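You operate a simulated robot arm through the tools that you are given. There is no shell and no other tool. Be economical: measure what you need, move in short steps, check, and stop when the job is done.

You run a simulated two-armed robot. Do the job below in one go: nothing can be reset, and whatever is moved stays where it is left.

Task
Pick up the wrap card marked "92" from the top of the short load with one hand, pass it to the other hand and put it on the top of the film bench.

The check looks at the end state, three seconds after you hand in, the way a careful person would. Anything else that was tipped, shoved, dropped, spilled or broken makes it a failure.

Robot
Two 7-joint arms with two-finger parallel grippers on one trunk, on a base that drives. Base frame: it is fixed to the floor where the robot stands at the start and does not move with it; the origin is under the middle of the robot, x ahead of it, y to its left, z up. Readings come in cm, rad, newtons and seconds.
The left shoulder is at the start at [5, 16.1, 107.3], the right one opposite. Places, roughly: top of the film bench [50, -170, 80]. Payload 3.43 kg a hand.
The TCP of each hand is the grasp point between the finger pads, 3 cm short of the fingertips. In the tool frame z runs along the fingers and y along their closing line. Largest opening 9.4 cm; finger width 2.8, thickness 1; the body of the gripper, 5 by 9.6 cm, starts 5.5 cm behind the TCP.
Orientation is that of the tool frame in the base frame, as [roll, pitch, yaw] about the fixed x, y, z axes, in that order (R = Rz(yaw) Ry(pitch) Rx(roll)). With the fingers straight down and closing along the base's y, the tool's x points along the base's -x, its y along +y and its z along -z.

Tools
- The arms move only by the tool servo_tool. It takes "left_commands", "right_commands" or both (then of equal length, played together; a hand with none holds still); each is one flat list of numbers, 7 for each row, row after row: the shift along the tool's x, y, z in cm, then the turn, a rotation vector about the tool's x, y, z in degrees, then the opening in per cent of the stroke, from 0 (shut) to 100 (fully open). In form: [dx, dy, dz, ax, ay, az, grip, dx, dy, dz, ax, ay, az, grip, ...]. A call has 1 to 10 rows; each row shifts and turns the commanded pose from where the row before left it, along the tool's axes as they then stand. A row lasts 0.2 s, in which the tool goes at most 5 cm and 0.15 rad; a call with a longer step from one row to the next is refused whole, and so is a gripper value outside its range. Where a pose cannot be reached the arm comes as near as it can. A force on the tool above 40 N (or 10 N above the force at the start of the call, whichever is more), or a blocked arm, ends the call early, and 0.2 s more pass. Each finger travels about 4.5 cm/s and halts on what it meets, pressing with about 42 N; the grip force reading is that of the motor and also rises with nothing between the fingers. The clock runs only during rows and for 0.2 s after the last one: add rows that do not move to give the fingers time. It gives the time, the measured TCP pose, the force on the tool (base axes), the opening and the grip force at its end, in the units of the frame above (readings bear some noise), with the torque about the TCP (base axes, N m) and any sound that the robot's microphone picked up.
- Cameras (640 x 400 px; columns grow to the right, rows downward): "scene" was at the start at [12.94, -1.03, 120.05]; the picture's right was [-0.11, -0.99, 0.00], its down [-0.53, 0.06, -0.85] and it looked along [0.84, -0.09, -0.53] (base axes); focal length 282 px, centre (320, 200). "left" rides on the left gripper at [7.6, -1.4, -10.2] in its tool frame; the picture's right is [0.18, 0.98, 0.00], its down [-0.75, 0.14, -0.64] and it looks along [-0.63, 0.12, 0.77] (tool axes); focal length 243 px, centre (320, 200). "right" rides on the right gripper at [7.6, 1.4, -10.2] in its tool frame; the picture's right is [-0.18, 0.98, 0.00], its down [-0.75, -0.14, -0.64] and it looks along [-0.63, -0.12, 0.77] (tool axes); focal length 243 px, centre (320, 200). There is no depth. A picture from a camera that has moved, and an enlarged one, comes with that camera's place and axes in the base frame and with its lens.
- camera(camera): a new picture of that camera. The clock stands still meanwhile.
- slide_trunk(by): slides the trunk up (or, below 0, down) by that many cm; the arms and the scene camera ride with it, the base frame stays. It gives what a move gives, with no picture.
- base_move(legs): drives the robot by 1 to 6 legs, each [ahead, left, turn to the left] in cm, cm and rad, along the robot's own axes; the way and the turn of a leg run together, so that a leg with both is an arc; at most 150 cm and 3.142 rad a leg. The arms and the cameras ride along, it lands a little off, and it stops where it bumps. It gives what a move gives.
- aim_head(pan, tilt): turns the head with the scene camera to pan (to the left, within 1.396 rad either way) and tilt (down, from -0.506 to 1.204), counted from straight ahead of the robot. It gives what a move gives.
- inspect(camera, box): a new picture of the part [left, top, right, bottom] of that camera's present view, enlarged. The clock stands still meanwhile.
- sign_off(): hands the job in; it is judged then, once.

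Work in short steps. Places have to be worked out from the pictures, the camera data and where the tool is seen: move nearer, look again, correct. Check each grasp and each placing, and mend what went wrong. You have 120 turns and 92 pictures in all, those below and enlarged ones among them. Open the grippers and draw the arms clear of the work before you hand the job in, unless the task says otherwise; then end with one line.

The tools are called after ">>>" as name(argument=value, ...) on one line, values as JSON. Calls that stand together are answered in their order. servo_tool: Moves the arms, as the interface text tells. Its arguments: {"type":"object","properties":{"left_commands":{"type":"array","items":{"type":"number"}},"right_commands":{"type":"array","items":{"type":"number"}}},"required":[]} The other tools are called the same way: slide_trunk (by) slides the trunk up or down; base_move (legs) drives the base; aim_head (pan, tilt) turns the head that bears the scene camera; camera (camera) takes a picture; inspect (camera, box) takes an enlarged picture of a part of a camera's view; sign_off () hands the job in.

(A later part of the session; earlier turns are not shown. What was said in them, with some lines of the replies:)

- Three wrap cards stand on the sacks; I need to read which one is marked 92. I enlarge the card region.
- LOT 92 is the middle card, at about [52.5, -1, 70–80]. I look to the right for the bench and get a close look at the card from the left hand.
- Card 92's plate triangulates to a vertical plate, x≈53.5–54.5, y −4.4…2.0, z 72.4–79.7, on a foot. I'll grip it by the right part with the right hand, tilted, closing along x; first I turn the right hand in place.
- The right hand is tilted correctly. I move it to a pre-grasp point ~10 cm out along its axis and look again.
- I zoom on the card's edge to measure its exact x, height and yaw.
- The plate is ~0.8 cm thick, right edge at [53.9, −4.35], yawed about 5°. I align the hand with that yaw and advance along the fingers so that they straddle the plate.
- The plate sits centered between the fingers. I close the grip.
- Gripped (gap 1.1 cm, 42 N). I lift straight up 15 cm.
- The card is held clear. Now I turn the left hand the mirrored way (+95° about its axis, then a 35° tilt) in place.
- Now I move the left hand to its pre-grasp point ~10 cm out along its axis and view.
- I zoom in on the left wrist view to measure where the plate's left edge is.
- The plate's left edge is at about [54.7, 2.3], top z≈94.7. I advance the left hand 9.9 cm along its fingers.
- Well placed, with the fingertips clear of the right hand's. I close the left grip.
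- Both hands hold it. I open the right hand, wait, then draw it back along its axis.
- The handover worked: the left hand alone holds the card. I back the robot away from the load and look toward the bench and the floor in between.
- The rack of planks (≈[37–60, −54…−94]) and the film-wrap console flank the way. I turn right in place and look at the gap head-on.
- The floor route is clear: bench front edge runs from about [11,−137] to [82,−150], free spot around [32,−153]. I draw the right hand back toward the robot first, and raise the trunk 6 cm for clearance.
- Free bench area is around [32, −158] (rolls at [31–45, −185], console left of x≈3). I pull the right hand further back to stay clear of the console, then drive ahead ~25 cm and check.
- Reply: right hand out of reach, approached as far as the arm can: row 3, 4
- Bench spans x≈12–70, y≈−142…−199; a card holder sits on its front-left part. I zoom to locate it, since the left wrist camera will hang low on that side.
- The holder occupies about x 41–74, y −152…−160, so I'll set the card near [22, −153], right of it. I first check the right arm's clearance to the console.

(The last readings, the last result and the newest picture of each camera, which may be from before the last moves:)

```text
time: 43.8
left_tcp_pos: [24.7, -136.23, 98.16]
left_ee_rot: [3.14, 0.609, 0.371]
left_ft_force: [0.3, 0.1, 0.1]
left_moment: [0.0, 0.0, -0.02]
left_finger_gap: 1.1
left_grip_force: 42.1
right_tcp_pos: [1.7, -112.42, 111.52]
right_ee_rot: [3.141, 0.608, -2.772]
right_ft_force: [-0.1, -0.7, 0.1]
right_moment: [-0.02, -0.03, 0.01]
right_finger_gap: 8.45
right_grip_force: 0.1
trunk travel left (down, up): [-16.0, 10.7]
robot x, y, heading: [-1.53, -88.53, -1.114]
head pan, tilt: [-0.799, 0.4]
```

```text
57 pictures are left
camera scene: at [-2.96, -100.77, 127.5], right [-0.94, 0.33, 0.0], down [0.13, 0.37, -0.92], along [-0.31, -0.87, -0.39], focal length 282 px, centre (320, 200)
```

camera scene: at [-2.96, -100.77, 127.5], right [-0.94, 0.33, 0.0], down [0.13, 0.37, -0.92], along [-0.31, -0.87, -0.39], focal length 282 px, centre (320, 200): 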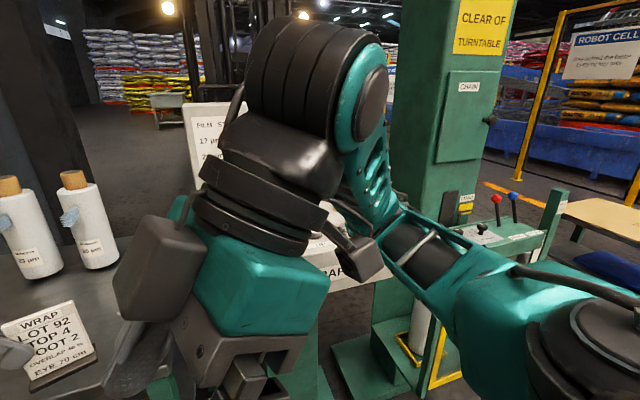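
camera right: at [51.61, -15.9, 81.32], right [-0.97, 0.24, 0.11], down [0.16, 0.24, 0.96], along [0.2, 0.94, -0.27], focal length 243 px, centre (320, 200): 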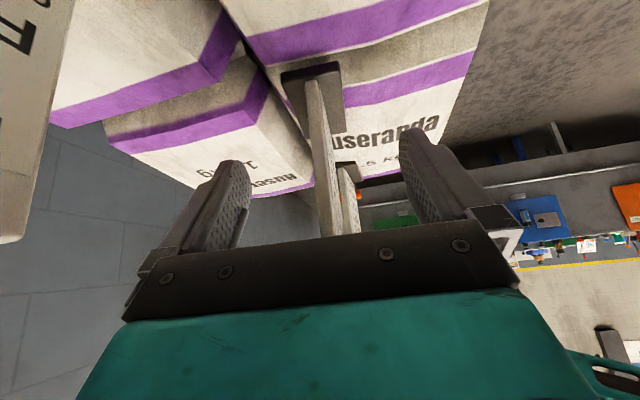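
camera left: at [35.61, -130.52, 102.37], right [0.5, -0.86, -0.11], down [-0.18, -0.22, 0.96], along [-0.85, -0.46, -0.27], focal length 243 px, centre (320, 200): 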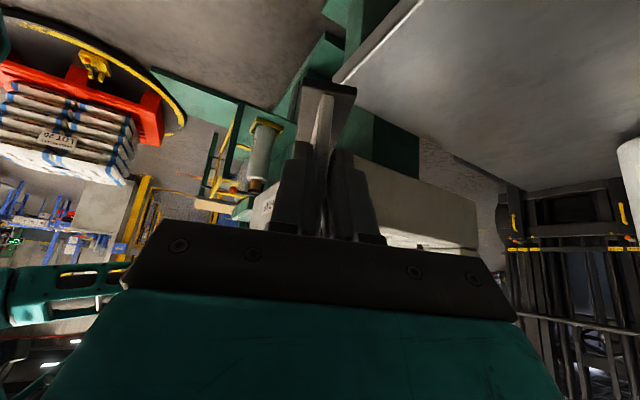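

The right arm has room for a modest advance. I drive 8 ahead and 4 right, then let the left arm do the remainder.

>>> base_move(legs=[[8, -4, 0]])

>>> camera(camera="scene")

>>> aim_head(pan=0, tilt=0.75)

>>> camera(camera="scene")

```text
time: 44.9
left_tcp_pos: [24.6, -145.26, 98.23]
left_ee_rot: [-3.14, 0.609, 0.369]
left_ft_force: [-0.1, -0.9, -1.0]
left_moment: [0.03, 0.02, -0.01]
left_finger_gap: 1.11
left_grip_force: 42.4
right_tcp_pos: [1.79, -121.29, 111.63]
right_ee_rot: [3.14, 0.609, -2.77]
right_ft_force: [-0.8, -1.0, -0.5]
right_moment: [0.02, 0.03, 0.04]
right_finger_gap: 8.48
right_grip_force: 0.1
trunk travel left (down, up): [-16.0, 10.7]
robot x, y, heading: [-1.64, -97.22, -1.109]
head pan, tilt: [-0.799, 0.4]
```

```text
56 pictures are left
camera scene: at [-2.98, -109.79, 127.49], right [-0.94, 0.34, 0.0], down [0.13, 0.37, -0.92], along [-0.31, -0.87, -0.39], focal length 282 px, centre (320, 200)
```

scene: 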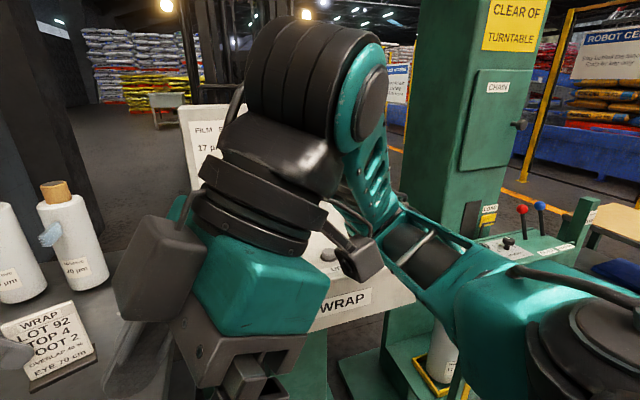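

```text
time: 46.0
left_tcp_pos: [24.65, -145.09, 98.23]
left_ee_rot: [-3.141, 0.608, 0.37]
left_ft_force: [-0.5, 0.1, -1.0]
left_moment: [-0.03, -0.03, 0.07]
left_finger_gap: 1.08
left_grip_force: 42.0
right_tcp_pos: [1.72, -121.16, 111.56]
right_ee_rot: [3.141, 0.61, -2.771]
right_ft_force: [-0.1, 0.0, 0.3]
right_moment: [-0.01, 0.0, 0.03]
right_finger_gap: 8.48
right_grip_force: 0.2
trunk travel left (down, up): [-16.0, 10.7]
robot x, y, heading: [-1.67, -97.16, -1.113]
head pan, tilt: [0.0, 0.75]
```

```text
55 pictures are left
camera scene: at [3.77, -108.43, 124.39], right [-0.9, -0.44, 0.0], down [-0.3, 0.61, -0.73], along [0.32, -0.66, -0.68], focal length 282 px, centre (320, 200)
```

scene: 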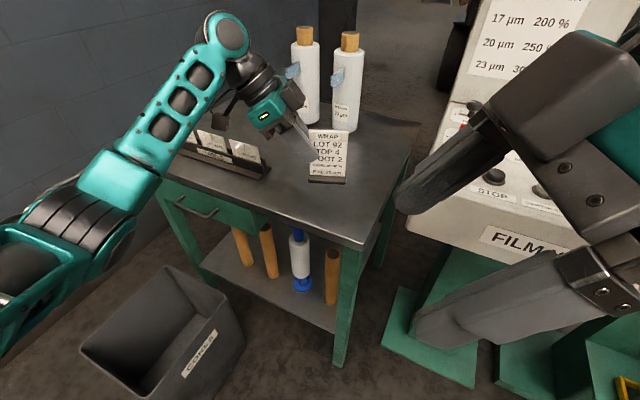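

Now the left arm shifts the card horizontally by (+1, −7) cm over the target spot.

>>> servo_tool(left_commands=[-0.33, 1.72, 0.23, 0, 0, 0, 0, -0.33, 1.72, 0.23, 0, 0, 0, 0, -0.33, 1.72, 0.23, 0, 0, 0, 0, -0.33, 1.72, 0.23, 0, 0, 0, 0, 0, 0, 0, 0, 0, 0, 0])

>>> inspect(camera="scene", box=[180, 60, 420, 260])

>>> camera(camera="left")

>>> camera(camera="right")

```text
time: 47.2
left_tcp_pos: [25.61, -152.09, 98.37]
left_ee_rot: [3.139, 0.608, 0.368]
left_ft_force: [0.2, -0.2, -1.2]
left_moment: [0.05, -0.04, -0.04]
left_finger_gap: 1.1
left_grip_force: 41.7
right_tcp_pos: [1.78, -121.29, 111.5]
right_ee_rot: [3.14, 0.608, -2.771]
right_ft_force: [0.3, -0.8, 0.1]
right_moment: [0.01, -0.01, 0.01]
right_finger_gap: 8.45
right_grip_force: 0.0
trunk travel left (down, up): [-16.0, 10.7]
robot x, y, heading: [-1.69, -97.17, -1.109]
head pan, tilt: [0.0, 0.75]
```

```text
2.00 times, centred on (300, 160) of scene
camera zoom: at [3.79, -108.42, 124.39], right [-0.9, -0.44, 0.0], down [-0.3, 0.61, -0.73], along [0.32, -0.66, -0.68], focal length 564 px, centre (360, 280)
```

zoom: 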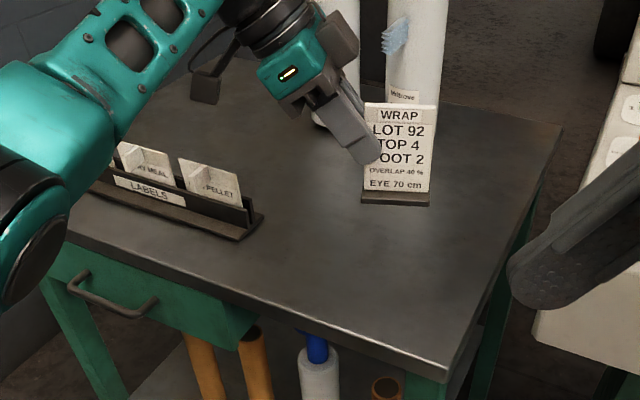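

```text
53 pictures are left
camera left: at [36.52, -146.38, 102.4], right [0.5, -0.86, -0.1], down [-0.18, -0.22, 0.96], along [-0.85, -0.46, -0.27], focal length 243 px, centre (320, 200)
```

left: 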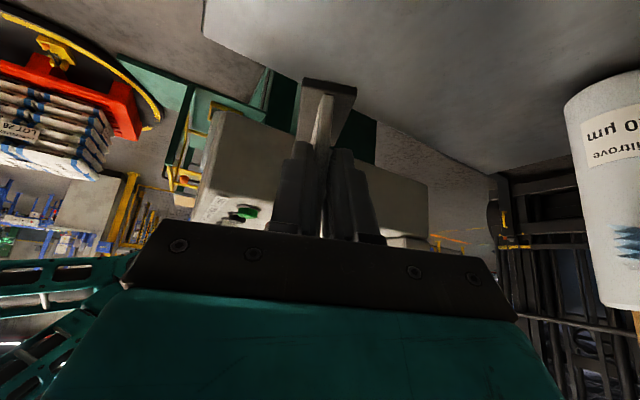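

```text
52 pictures are left
camera right: at [-9.99, -124.25, 115.57], right [-0.22, 0.97, 0.11], down [0.28, -0.04, 0.96], along [0.93, 0.24, -0.27], focal length 243 px, centre (320, 200)
```

right: 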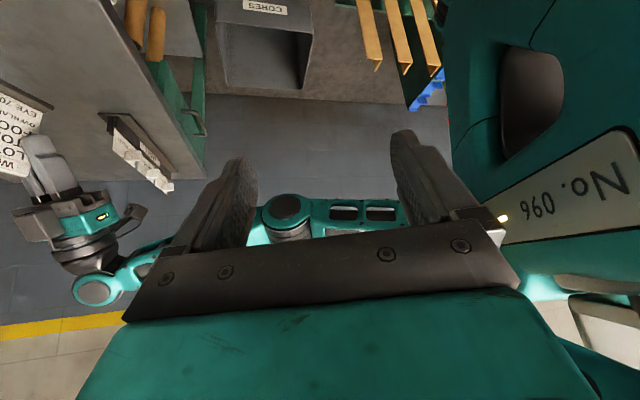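

Clear of the holder and rolls. I lower 9 cm, then check.

>>> servo_tool(left_commands=[1.15, 0, 1.64, 0, 0, 0, 0, 1.15, 0, 1.64, 0, 0, 0, 0, 1.15, 0, 1.64, 0, 0, 0, 0, 1.15, 0, 1.64, 0, 0, 0, 0, 0.57, 0, 0.82, 0, 0, 0, 0, 0, 0, 0, 0, 0, 0, 0])

>>> inspect(camera="scene", box=[180, 60, 420, 260])

>>> inspect(camera="right", box=[0, 0, 240, 240])

```text
time: 48.6
left_tcp_pos: [25.82, -152.01, 89.33]
left_ee_rot: [3.14, 0.61, 0.37]
left_ft_force: [0.4, 0.4, -0.5]
left_moment: [0.0, -0.03, 0.0]
left_finger_gap: 1.09
left_grip_force: 42.2
right_tcp_pos: [1.68, -121.31, 111.47]
right_ee_rot: [3.139, 0.61, -2.771]
right_ft_force: [0.7, -0.3, 0.7]
right_moment: [-0.01, -0.01, -0.03]
right_finger_gap: 8.47
right_grip_force: 0.1
trunk travel left (down, up): [-16.0, 10.7]
robot x, y, heading: [-1.78, -97.46, -1.114]
head pan, tilt: [0.0, 0.75]
```

```text
2.00 times, centred on (300, 160) of scene
camera zoom: at [3.78, -108.43, 124.39], right [-0.9, -0.44, 0.0], down [-0.3, 0.61, -0.73], along [0.32, -0.66, -0.68], focal length 564 px, centre (360, 280)
```

zoom: 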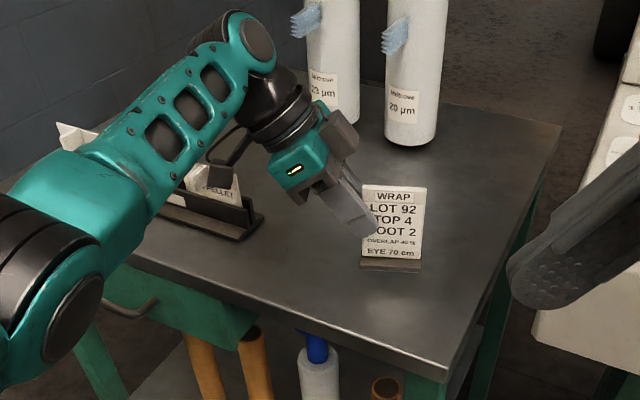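

```text
1.67 times, centred on (120, 120) of right
camera zoom: at [-10.0, -124.26, 115.57], right [-0.22, 0.97, 0.11], down [0.28, -0.04, 0.96], along [0.93, 0.24, -0.27], focal length 404 px, centre (653, 333)
```

zoom: 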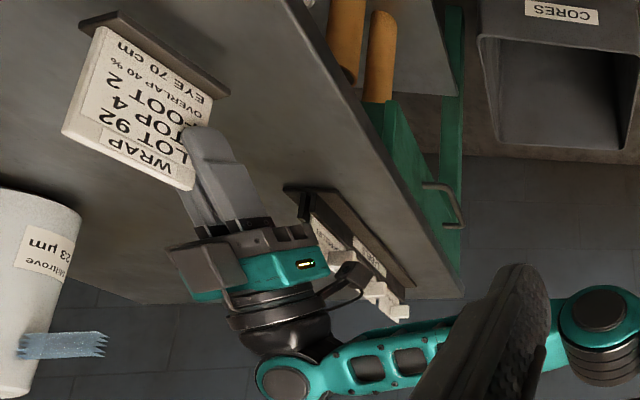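

Everything clear; the foot is ~2 cm above the top. I lower in small steps watching the force.

>>> servo_tool(left_commands=[0.29, 0, 0.41, 0, 0, 0, 0, 0.29, 0, 0.41, 0, 0, 0, 0, 0.29, 0, 0.41, 0, 0, 0, 0, 0, 0, 0, 0, 0, 0, 0])

>>> servo_tool(left_commands=[0.17, 0, 0.25, 0, 0, 0, 0, 0, 0, 0, 0, 0, 0, 0])

>>> inspect(camera="scene", box=[270, 130, 390, 220])

>>> inspect(camera="right", box=[0, 0, 140, 100])

```text
time: 49.6
left_tcp_pos: [25.81, -152.15, 87.64]
left_ee_rot: [3.141, 0.611, 0.37]
left_ft_force: [-0.5, 0.0, -0.5]
left_moment: [0.01, -0.04, -0.01]
left_finger_gap: 1.11
left_grip_force: 42.0
right_tcp_pos: [1.78, -121.3, 111.53]
right_ee_rot: [3.14, 0.61, -2.773]
right_ft_force: [0.6, 0.3, -0.4]
right_moment: [-0.01, 0.0, -0.01]
right_finger_gap: 8.45
right_grip_force: 0.1
trunk travel left (down, up): [-16.0, 10.7]
robot x, y, heading: [-1.7, -97.22, -1.114]
head pan, tilt: [0.0, 0.75]
```

```text
time: 50.2
left_tcp_pos: [25.72, -152.26, 87.39]
left_ee_rot: [-3.141, 0.609, 0.371]
left_ft_force: [0.6, 0.3, -0.3]
left_moment: [0.03, -0.01, -0.03]
left_finger_gap: 1.13
left_grip_force: 42.5
right_tcp_pos: [1.81, -121.33, 111.49]
right_ee_rot: [3.14, 0.608, -2.771]
right_ft_force: [-0.5, 0.2, 0.4]
right_moment: [0.0, 0.01, -0.01]
right_finger_gap: 8.47
right_grip_force: 0.1
trunk travel left (down, up): [-16.0, 10.7]
robot x, y, heading: [-1.58, -97.42, -1.112]
head pan, tilt: [0.0, 0.75]
```

```text
4.44 times, centred on (330, 175) of scene
camera zoom: at [3.78, -108.43, 124.39], right [-0.9, -0.44, 0.0], down [-0.3, 0.61, -0.73], along [0.32, -0.66, -0.68], focal length 1254 px, centre (276, 311)
```

zoom: 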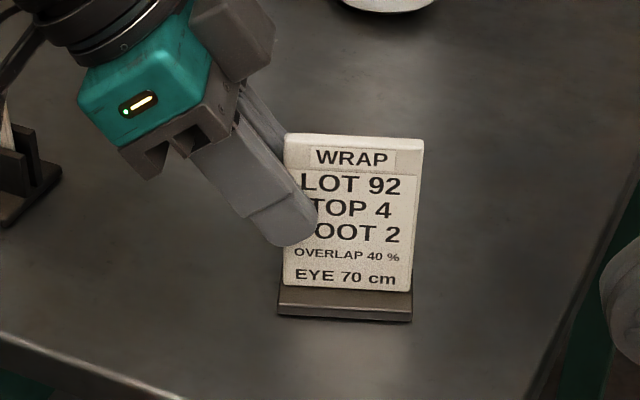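

```text
4.00 times, centred on (70, 50) of right
camera zoom: at [-10.0, -124.26, 115.57], right [-0.22, 0.97, 0.11], down [0.28, -0.04, 0.96], along [0.93, 0.24, -0.27], focal length 970 px, centre (1320, 800)
```

zoom: 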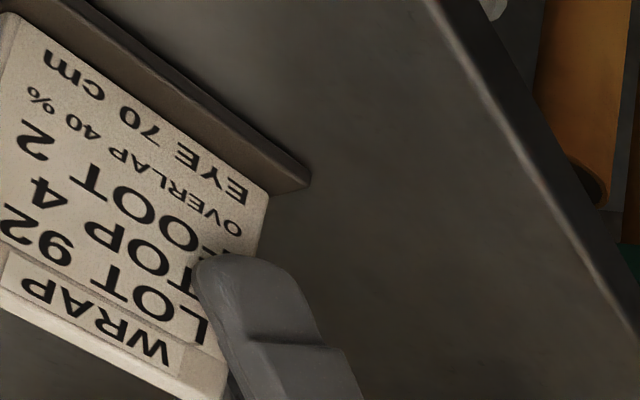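

Nearly down, no contact force yet. I keep lowering in 0.3 cm steps.

>>> servo_tool(left_commands=[0.17, 0, 0.25, 0, 0, 0, 0, 0, 0, 0, 0, 0, 0, 0])

>>> servo_tool(left_commands=[0.17, 0, 0.25, 0, 0, 0, 0, 0, 0, 0, 0, 0, 0, 0])

```text
time: 50.8
left_tcp_pos: [25.67, -152.21, 87.29]
left_ee_rot: [3.14, 0.611, 0.369]
left_ft_force: [1.4, -0.3, 5.2]
left_moment: [0.03, -0.03, -0.01]
left_finger_gap: 1.13
left_grip_force: 42.0
right_tcp_pos: [1.55, -121.31, 111.61]
right_ee_rot: [-3.139, 0.608, -2.767]
right_ft_force: [0.2, 0.5, -0.3]
right_moment: [0.02, -0.03, 0.0]
right_finger_gap: 8.44
right_grip_force: 0.0
trunk travel left (down, up): [-16.0, 10.7]
robot x, y, heading: [-1.3, -97.01, -1.115]
head pan, tilt: [0.0, 0.75]
```

```text
time: 51.4
left_tcp_pos: [25.59, -152.12, 87.28]
left_ee_rot: [3.131, 0.613, 0.365]
left_ft_force: [6.2, 0.1, 20.3]
left_moment: [-0.01, 0.06, -0.01]
left_finger_gap: 1.1
left_grip_force: 41.5
right_tcp_pos: [1.67, -121.12, 111.7]
right_ee_rot: [-3.138, 0.608, -2.77]
right_ft_force: [0.1, 0.2, -0.9]
right_moment: [0.03, -0.01, -0.01]
right_finger_gap: 8.46
right_grip_force: 0.1
trunk travel left (down, up): [-16.0, 10.7]
robot x, y, heading: [-1.66, -97.09, -1.108]
head pan, tilt: [0.0, 0.75]
```

Contact at TCP z≈87.3 with 20 N; I back the command off 0.35 cm to relieve it and then open slowly.

>>> servo_tool(left_commands=[-0.2, 0, -0.28, 0, 0, 0, 0, 0, 0, 0, 0, 0, 0, 0])

>>> servo_tool(left_commands=[0, 0, 0, 0, 0, 0, 20, 0, 0, 0, 0, 0, 0, 35, 0, 0, 0, 0, 0, 0, 50, 0, 0, 0, 0, 0, 0, 65, 0, 0, 0, 0, 0, 0, 80, 0, 0, 0, 0, 0, 0, 80, 0, 0, 0, 0, 0, 0, 80])

>>> inspect(camera="scene", box=[230, 100, 390, 220])

>>> camera(camera="left")

```text
time: 52.0
left_tcp_pos: [25.6, -152.13, 87.25]
left_ee_rot: [3.138, 0.611, 0.367]
left_ft_force: [3.4, -2.2, 14.2]
left_moment: [-0.1, 0.3, 0.04]
left_finger_gap: 1.11
left_grip_force: 41.8
right_tcp_pos: [1.61, -121.17, 111.58]
right_ee_rot: [-3.141, 0.609, -2.77]
right_ft_force: [-0.6, 0.6, -0.2]
right_moment: [-0.01, -0.01, 0.01]
right_finger_gap: 8.43
right_grip_force: 0.1
trunk travel left (down, up): [-16.0, 10.7]
robot x, y, heading: [-1.94, -97.36, -1.111]
head pan, tilt: [0.0, 0.75]
```

```text
time: 53.6
left_tcp_pos: [25.73, -152.32, 87.06]
left_ee_rot: [-3.141, 0.609, 0.37]
left_ft_force: [-0.5, 0.3, 0.4]
left_moment: [0.0, 0.02, 0.02]
left_finger_gap: 7.51
left_grip_force: 0.0
right_tcp_pos: [1.79, -121.25, 111.58]
right_ee_rot: [3.14, 0.61, -2.77]
right_ft_force: [0.1, 0.4, -0.2]
right_moment: [-0.02, -0.03, -0.01]
right_finger_gap: 8.45
right_grip_force: 0.0
trunk travel left (down, up): [-16.0, 10.7]
robot x, y, heading: [-1.62, -97.25, -1.11]
head pan, tilt: [0.0, 0.75]
```

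```text
3.33 times, centred on (310, 160) of scene
camera zoom: at [3.78, -108.42, 124.39], right [-0.9, -0.44, 0.0], down [-0.3, 0.61, -0.73], along [0.32, -0.66, -0.68], focal length 941 px, centre (353, 333)
```

zoom: 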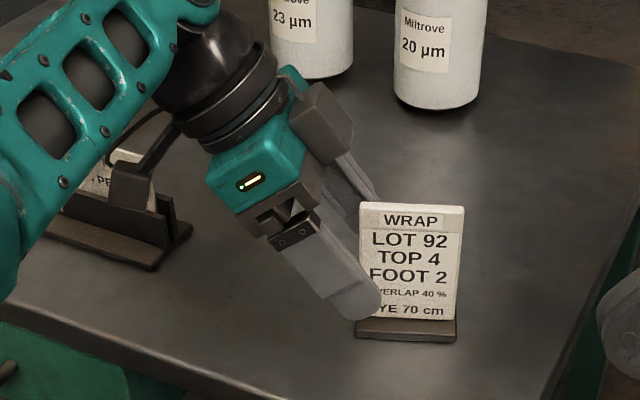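

```text
46 pictures are left
camera left: at [36.53, -146.45, 91.31], right [0.5, -0.86, -0.1], down [-0.18, -0.22, 0.96], along [-0.85, -0.46, -0.27], focal length 243 px, centre (320, 200)
```

left: 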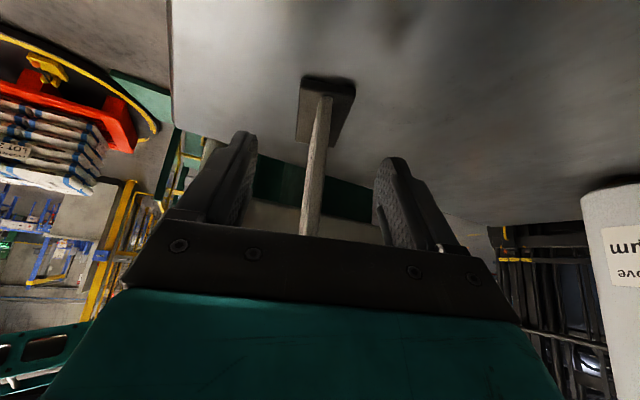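

The card stands free and level. I withdraw along the fingers and then upward.

>>> servo_tool(left_commands=[0, 0, -1.5, 0, 0, 0, 80, 0, 0, -2.5, 0, 0, 0, 80, 0, 0, -3, 0, 0, 0, 80, 0, 0, -3, 0, 0, 0, 80, -1.7, 0, -2.5, 0, 0, 0, 80, -1.7, 0, -2.5, 0, 0, 0, 80, 0, 0, 0, 0, 0, 0, 80])

>>> camera(camera="scene")

```text
time: 55.2
left_tcp_pos: [31.06, -150.24, 101.2]
left_ee_rot: [-3.141, 0.608, 0.369]
left_ft_force: [0.5, -0.5, -0.3]
left_moment: [0.05, 0.0, 0.01]
left_finger_gap: 7.52
left_grip_force: 0.0
right_tcp_pos: [1.61, -121.16, 111.55]
right_ee_rot: [3.141, 0.609, -2.772]
right_ft_force: [0.0, -0.5, 0.5]
right_moment: [-0.01, 0.0, 0.04]
right_finger_gap: 8.48
right_grip_force: 0.1
trunk travel left (down, up): [-16.0, 10.7]
robot x, y, heading: [-1.99, -97.23, -1.116]
head pan, tilt: [0.0, 0.75]
```

```text
45 pictures are left
camera scene: at [3.78, -108.43, 124.39], right [-0.9, -0.44, 0.0], down [-0.3, 0.61, -0.73], along [0.32, -0.66, -0.68], focal length 282 px, centre (320, 200)
```

scene: 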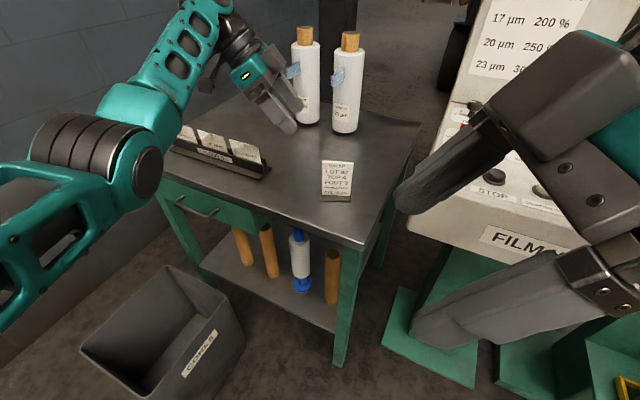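

The card stands on the bench, nothing else disturbed. I back the robot off along the way it came to clear the arms and verify.

>>> base_move(legs=[[-25, 0, 0]])

>>> camera(camera="scene")

```text
time: 57.0
left_tcp_pos: [20.27, -127.9, 101.24]
left_ee_rot: [3.139, 0.608, 0.372]
left_ft_force: [0.1, -0.8, 0.2]
left_moment: [0.0, -0.03, 0.01]
left_finger_gap: 7.54
left_grip_force: 0.0
right_tcp_pos: [-9.21, -98.99, 111.53]
right_ee_rot: [-3.141, 0.609, -2.767]
right_ft_force: [0.8, 0.2, -0.6]
right_moment: [0.03, 0.0, 0.0]
right_finger_gap: 8.48
right_grip_force: 0.0
trunk travel left (down, up): [-16.0, 10.7]
robot x, y, heading: [-12.71, -74.74, -1.109]
head pan, tilt: [0.0, 0.75]
```

```text
44 pictures are left
camera scene: at [-7.15, -86.22, 124.4], right [-0.9, -0.44, 0.0], down [-0.3, 0.61, -0.73], along [0.32, -0.66, -0.68], focal length 282 px, centre (320, 200)
```

scene: 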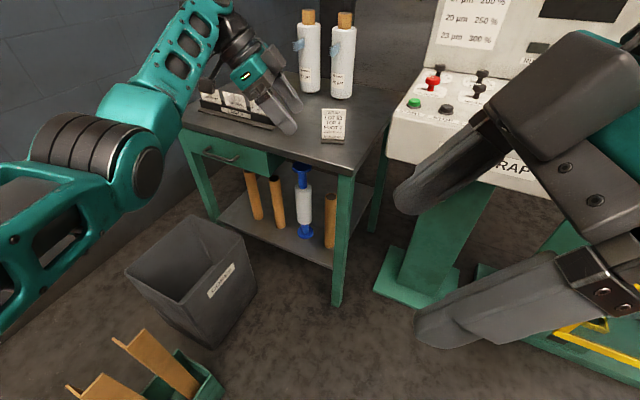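

Card upright on the bench, arms clear, surroundings untouched; handing in.

>>> sign_off()

```text
The job is handed in.
```

I picked up the card marked "92" with the right hand, passed it to the left, and stood it upright on the film bench. Both grippers are open and clear, and I saw nothing else tipped or moved.
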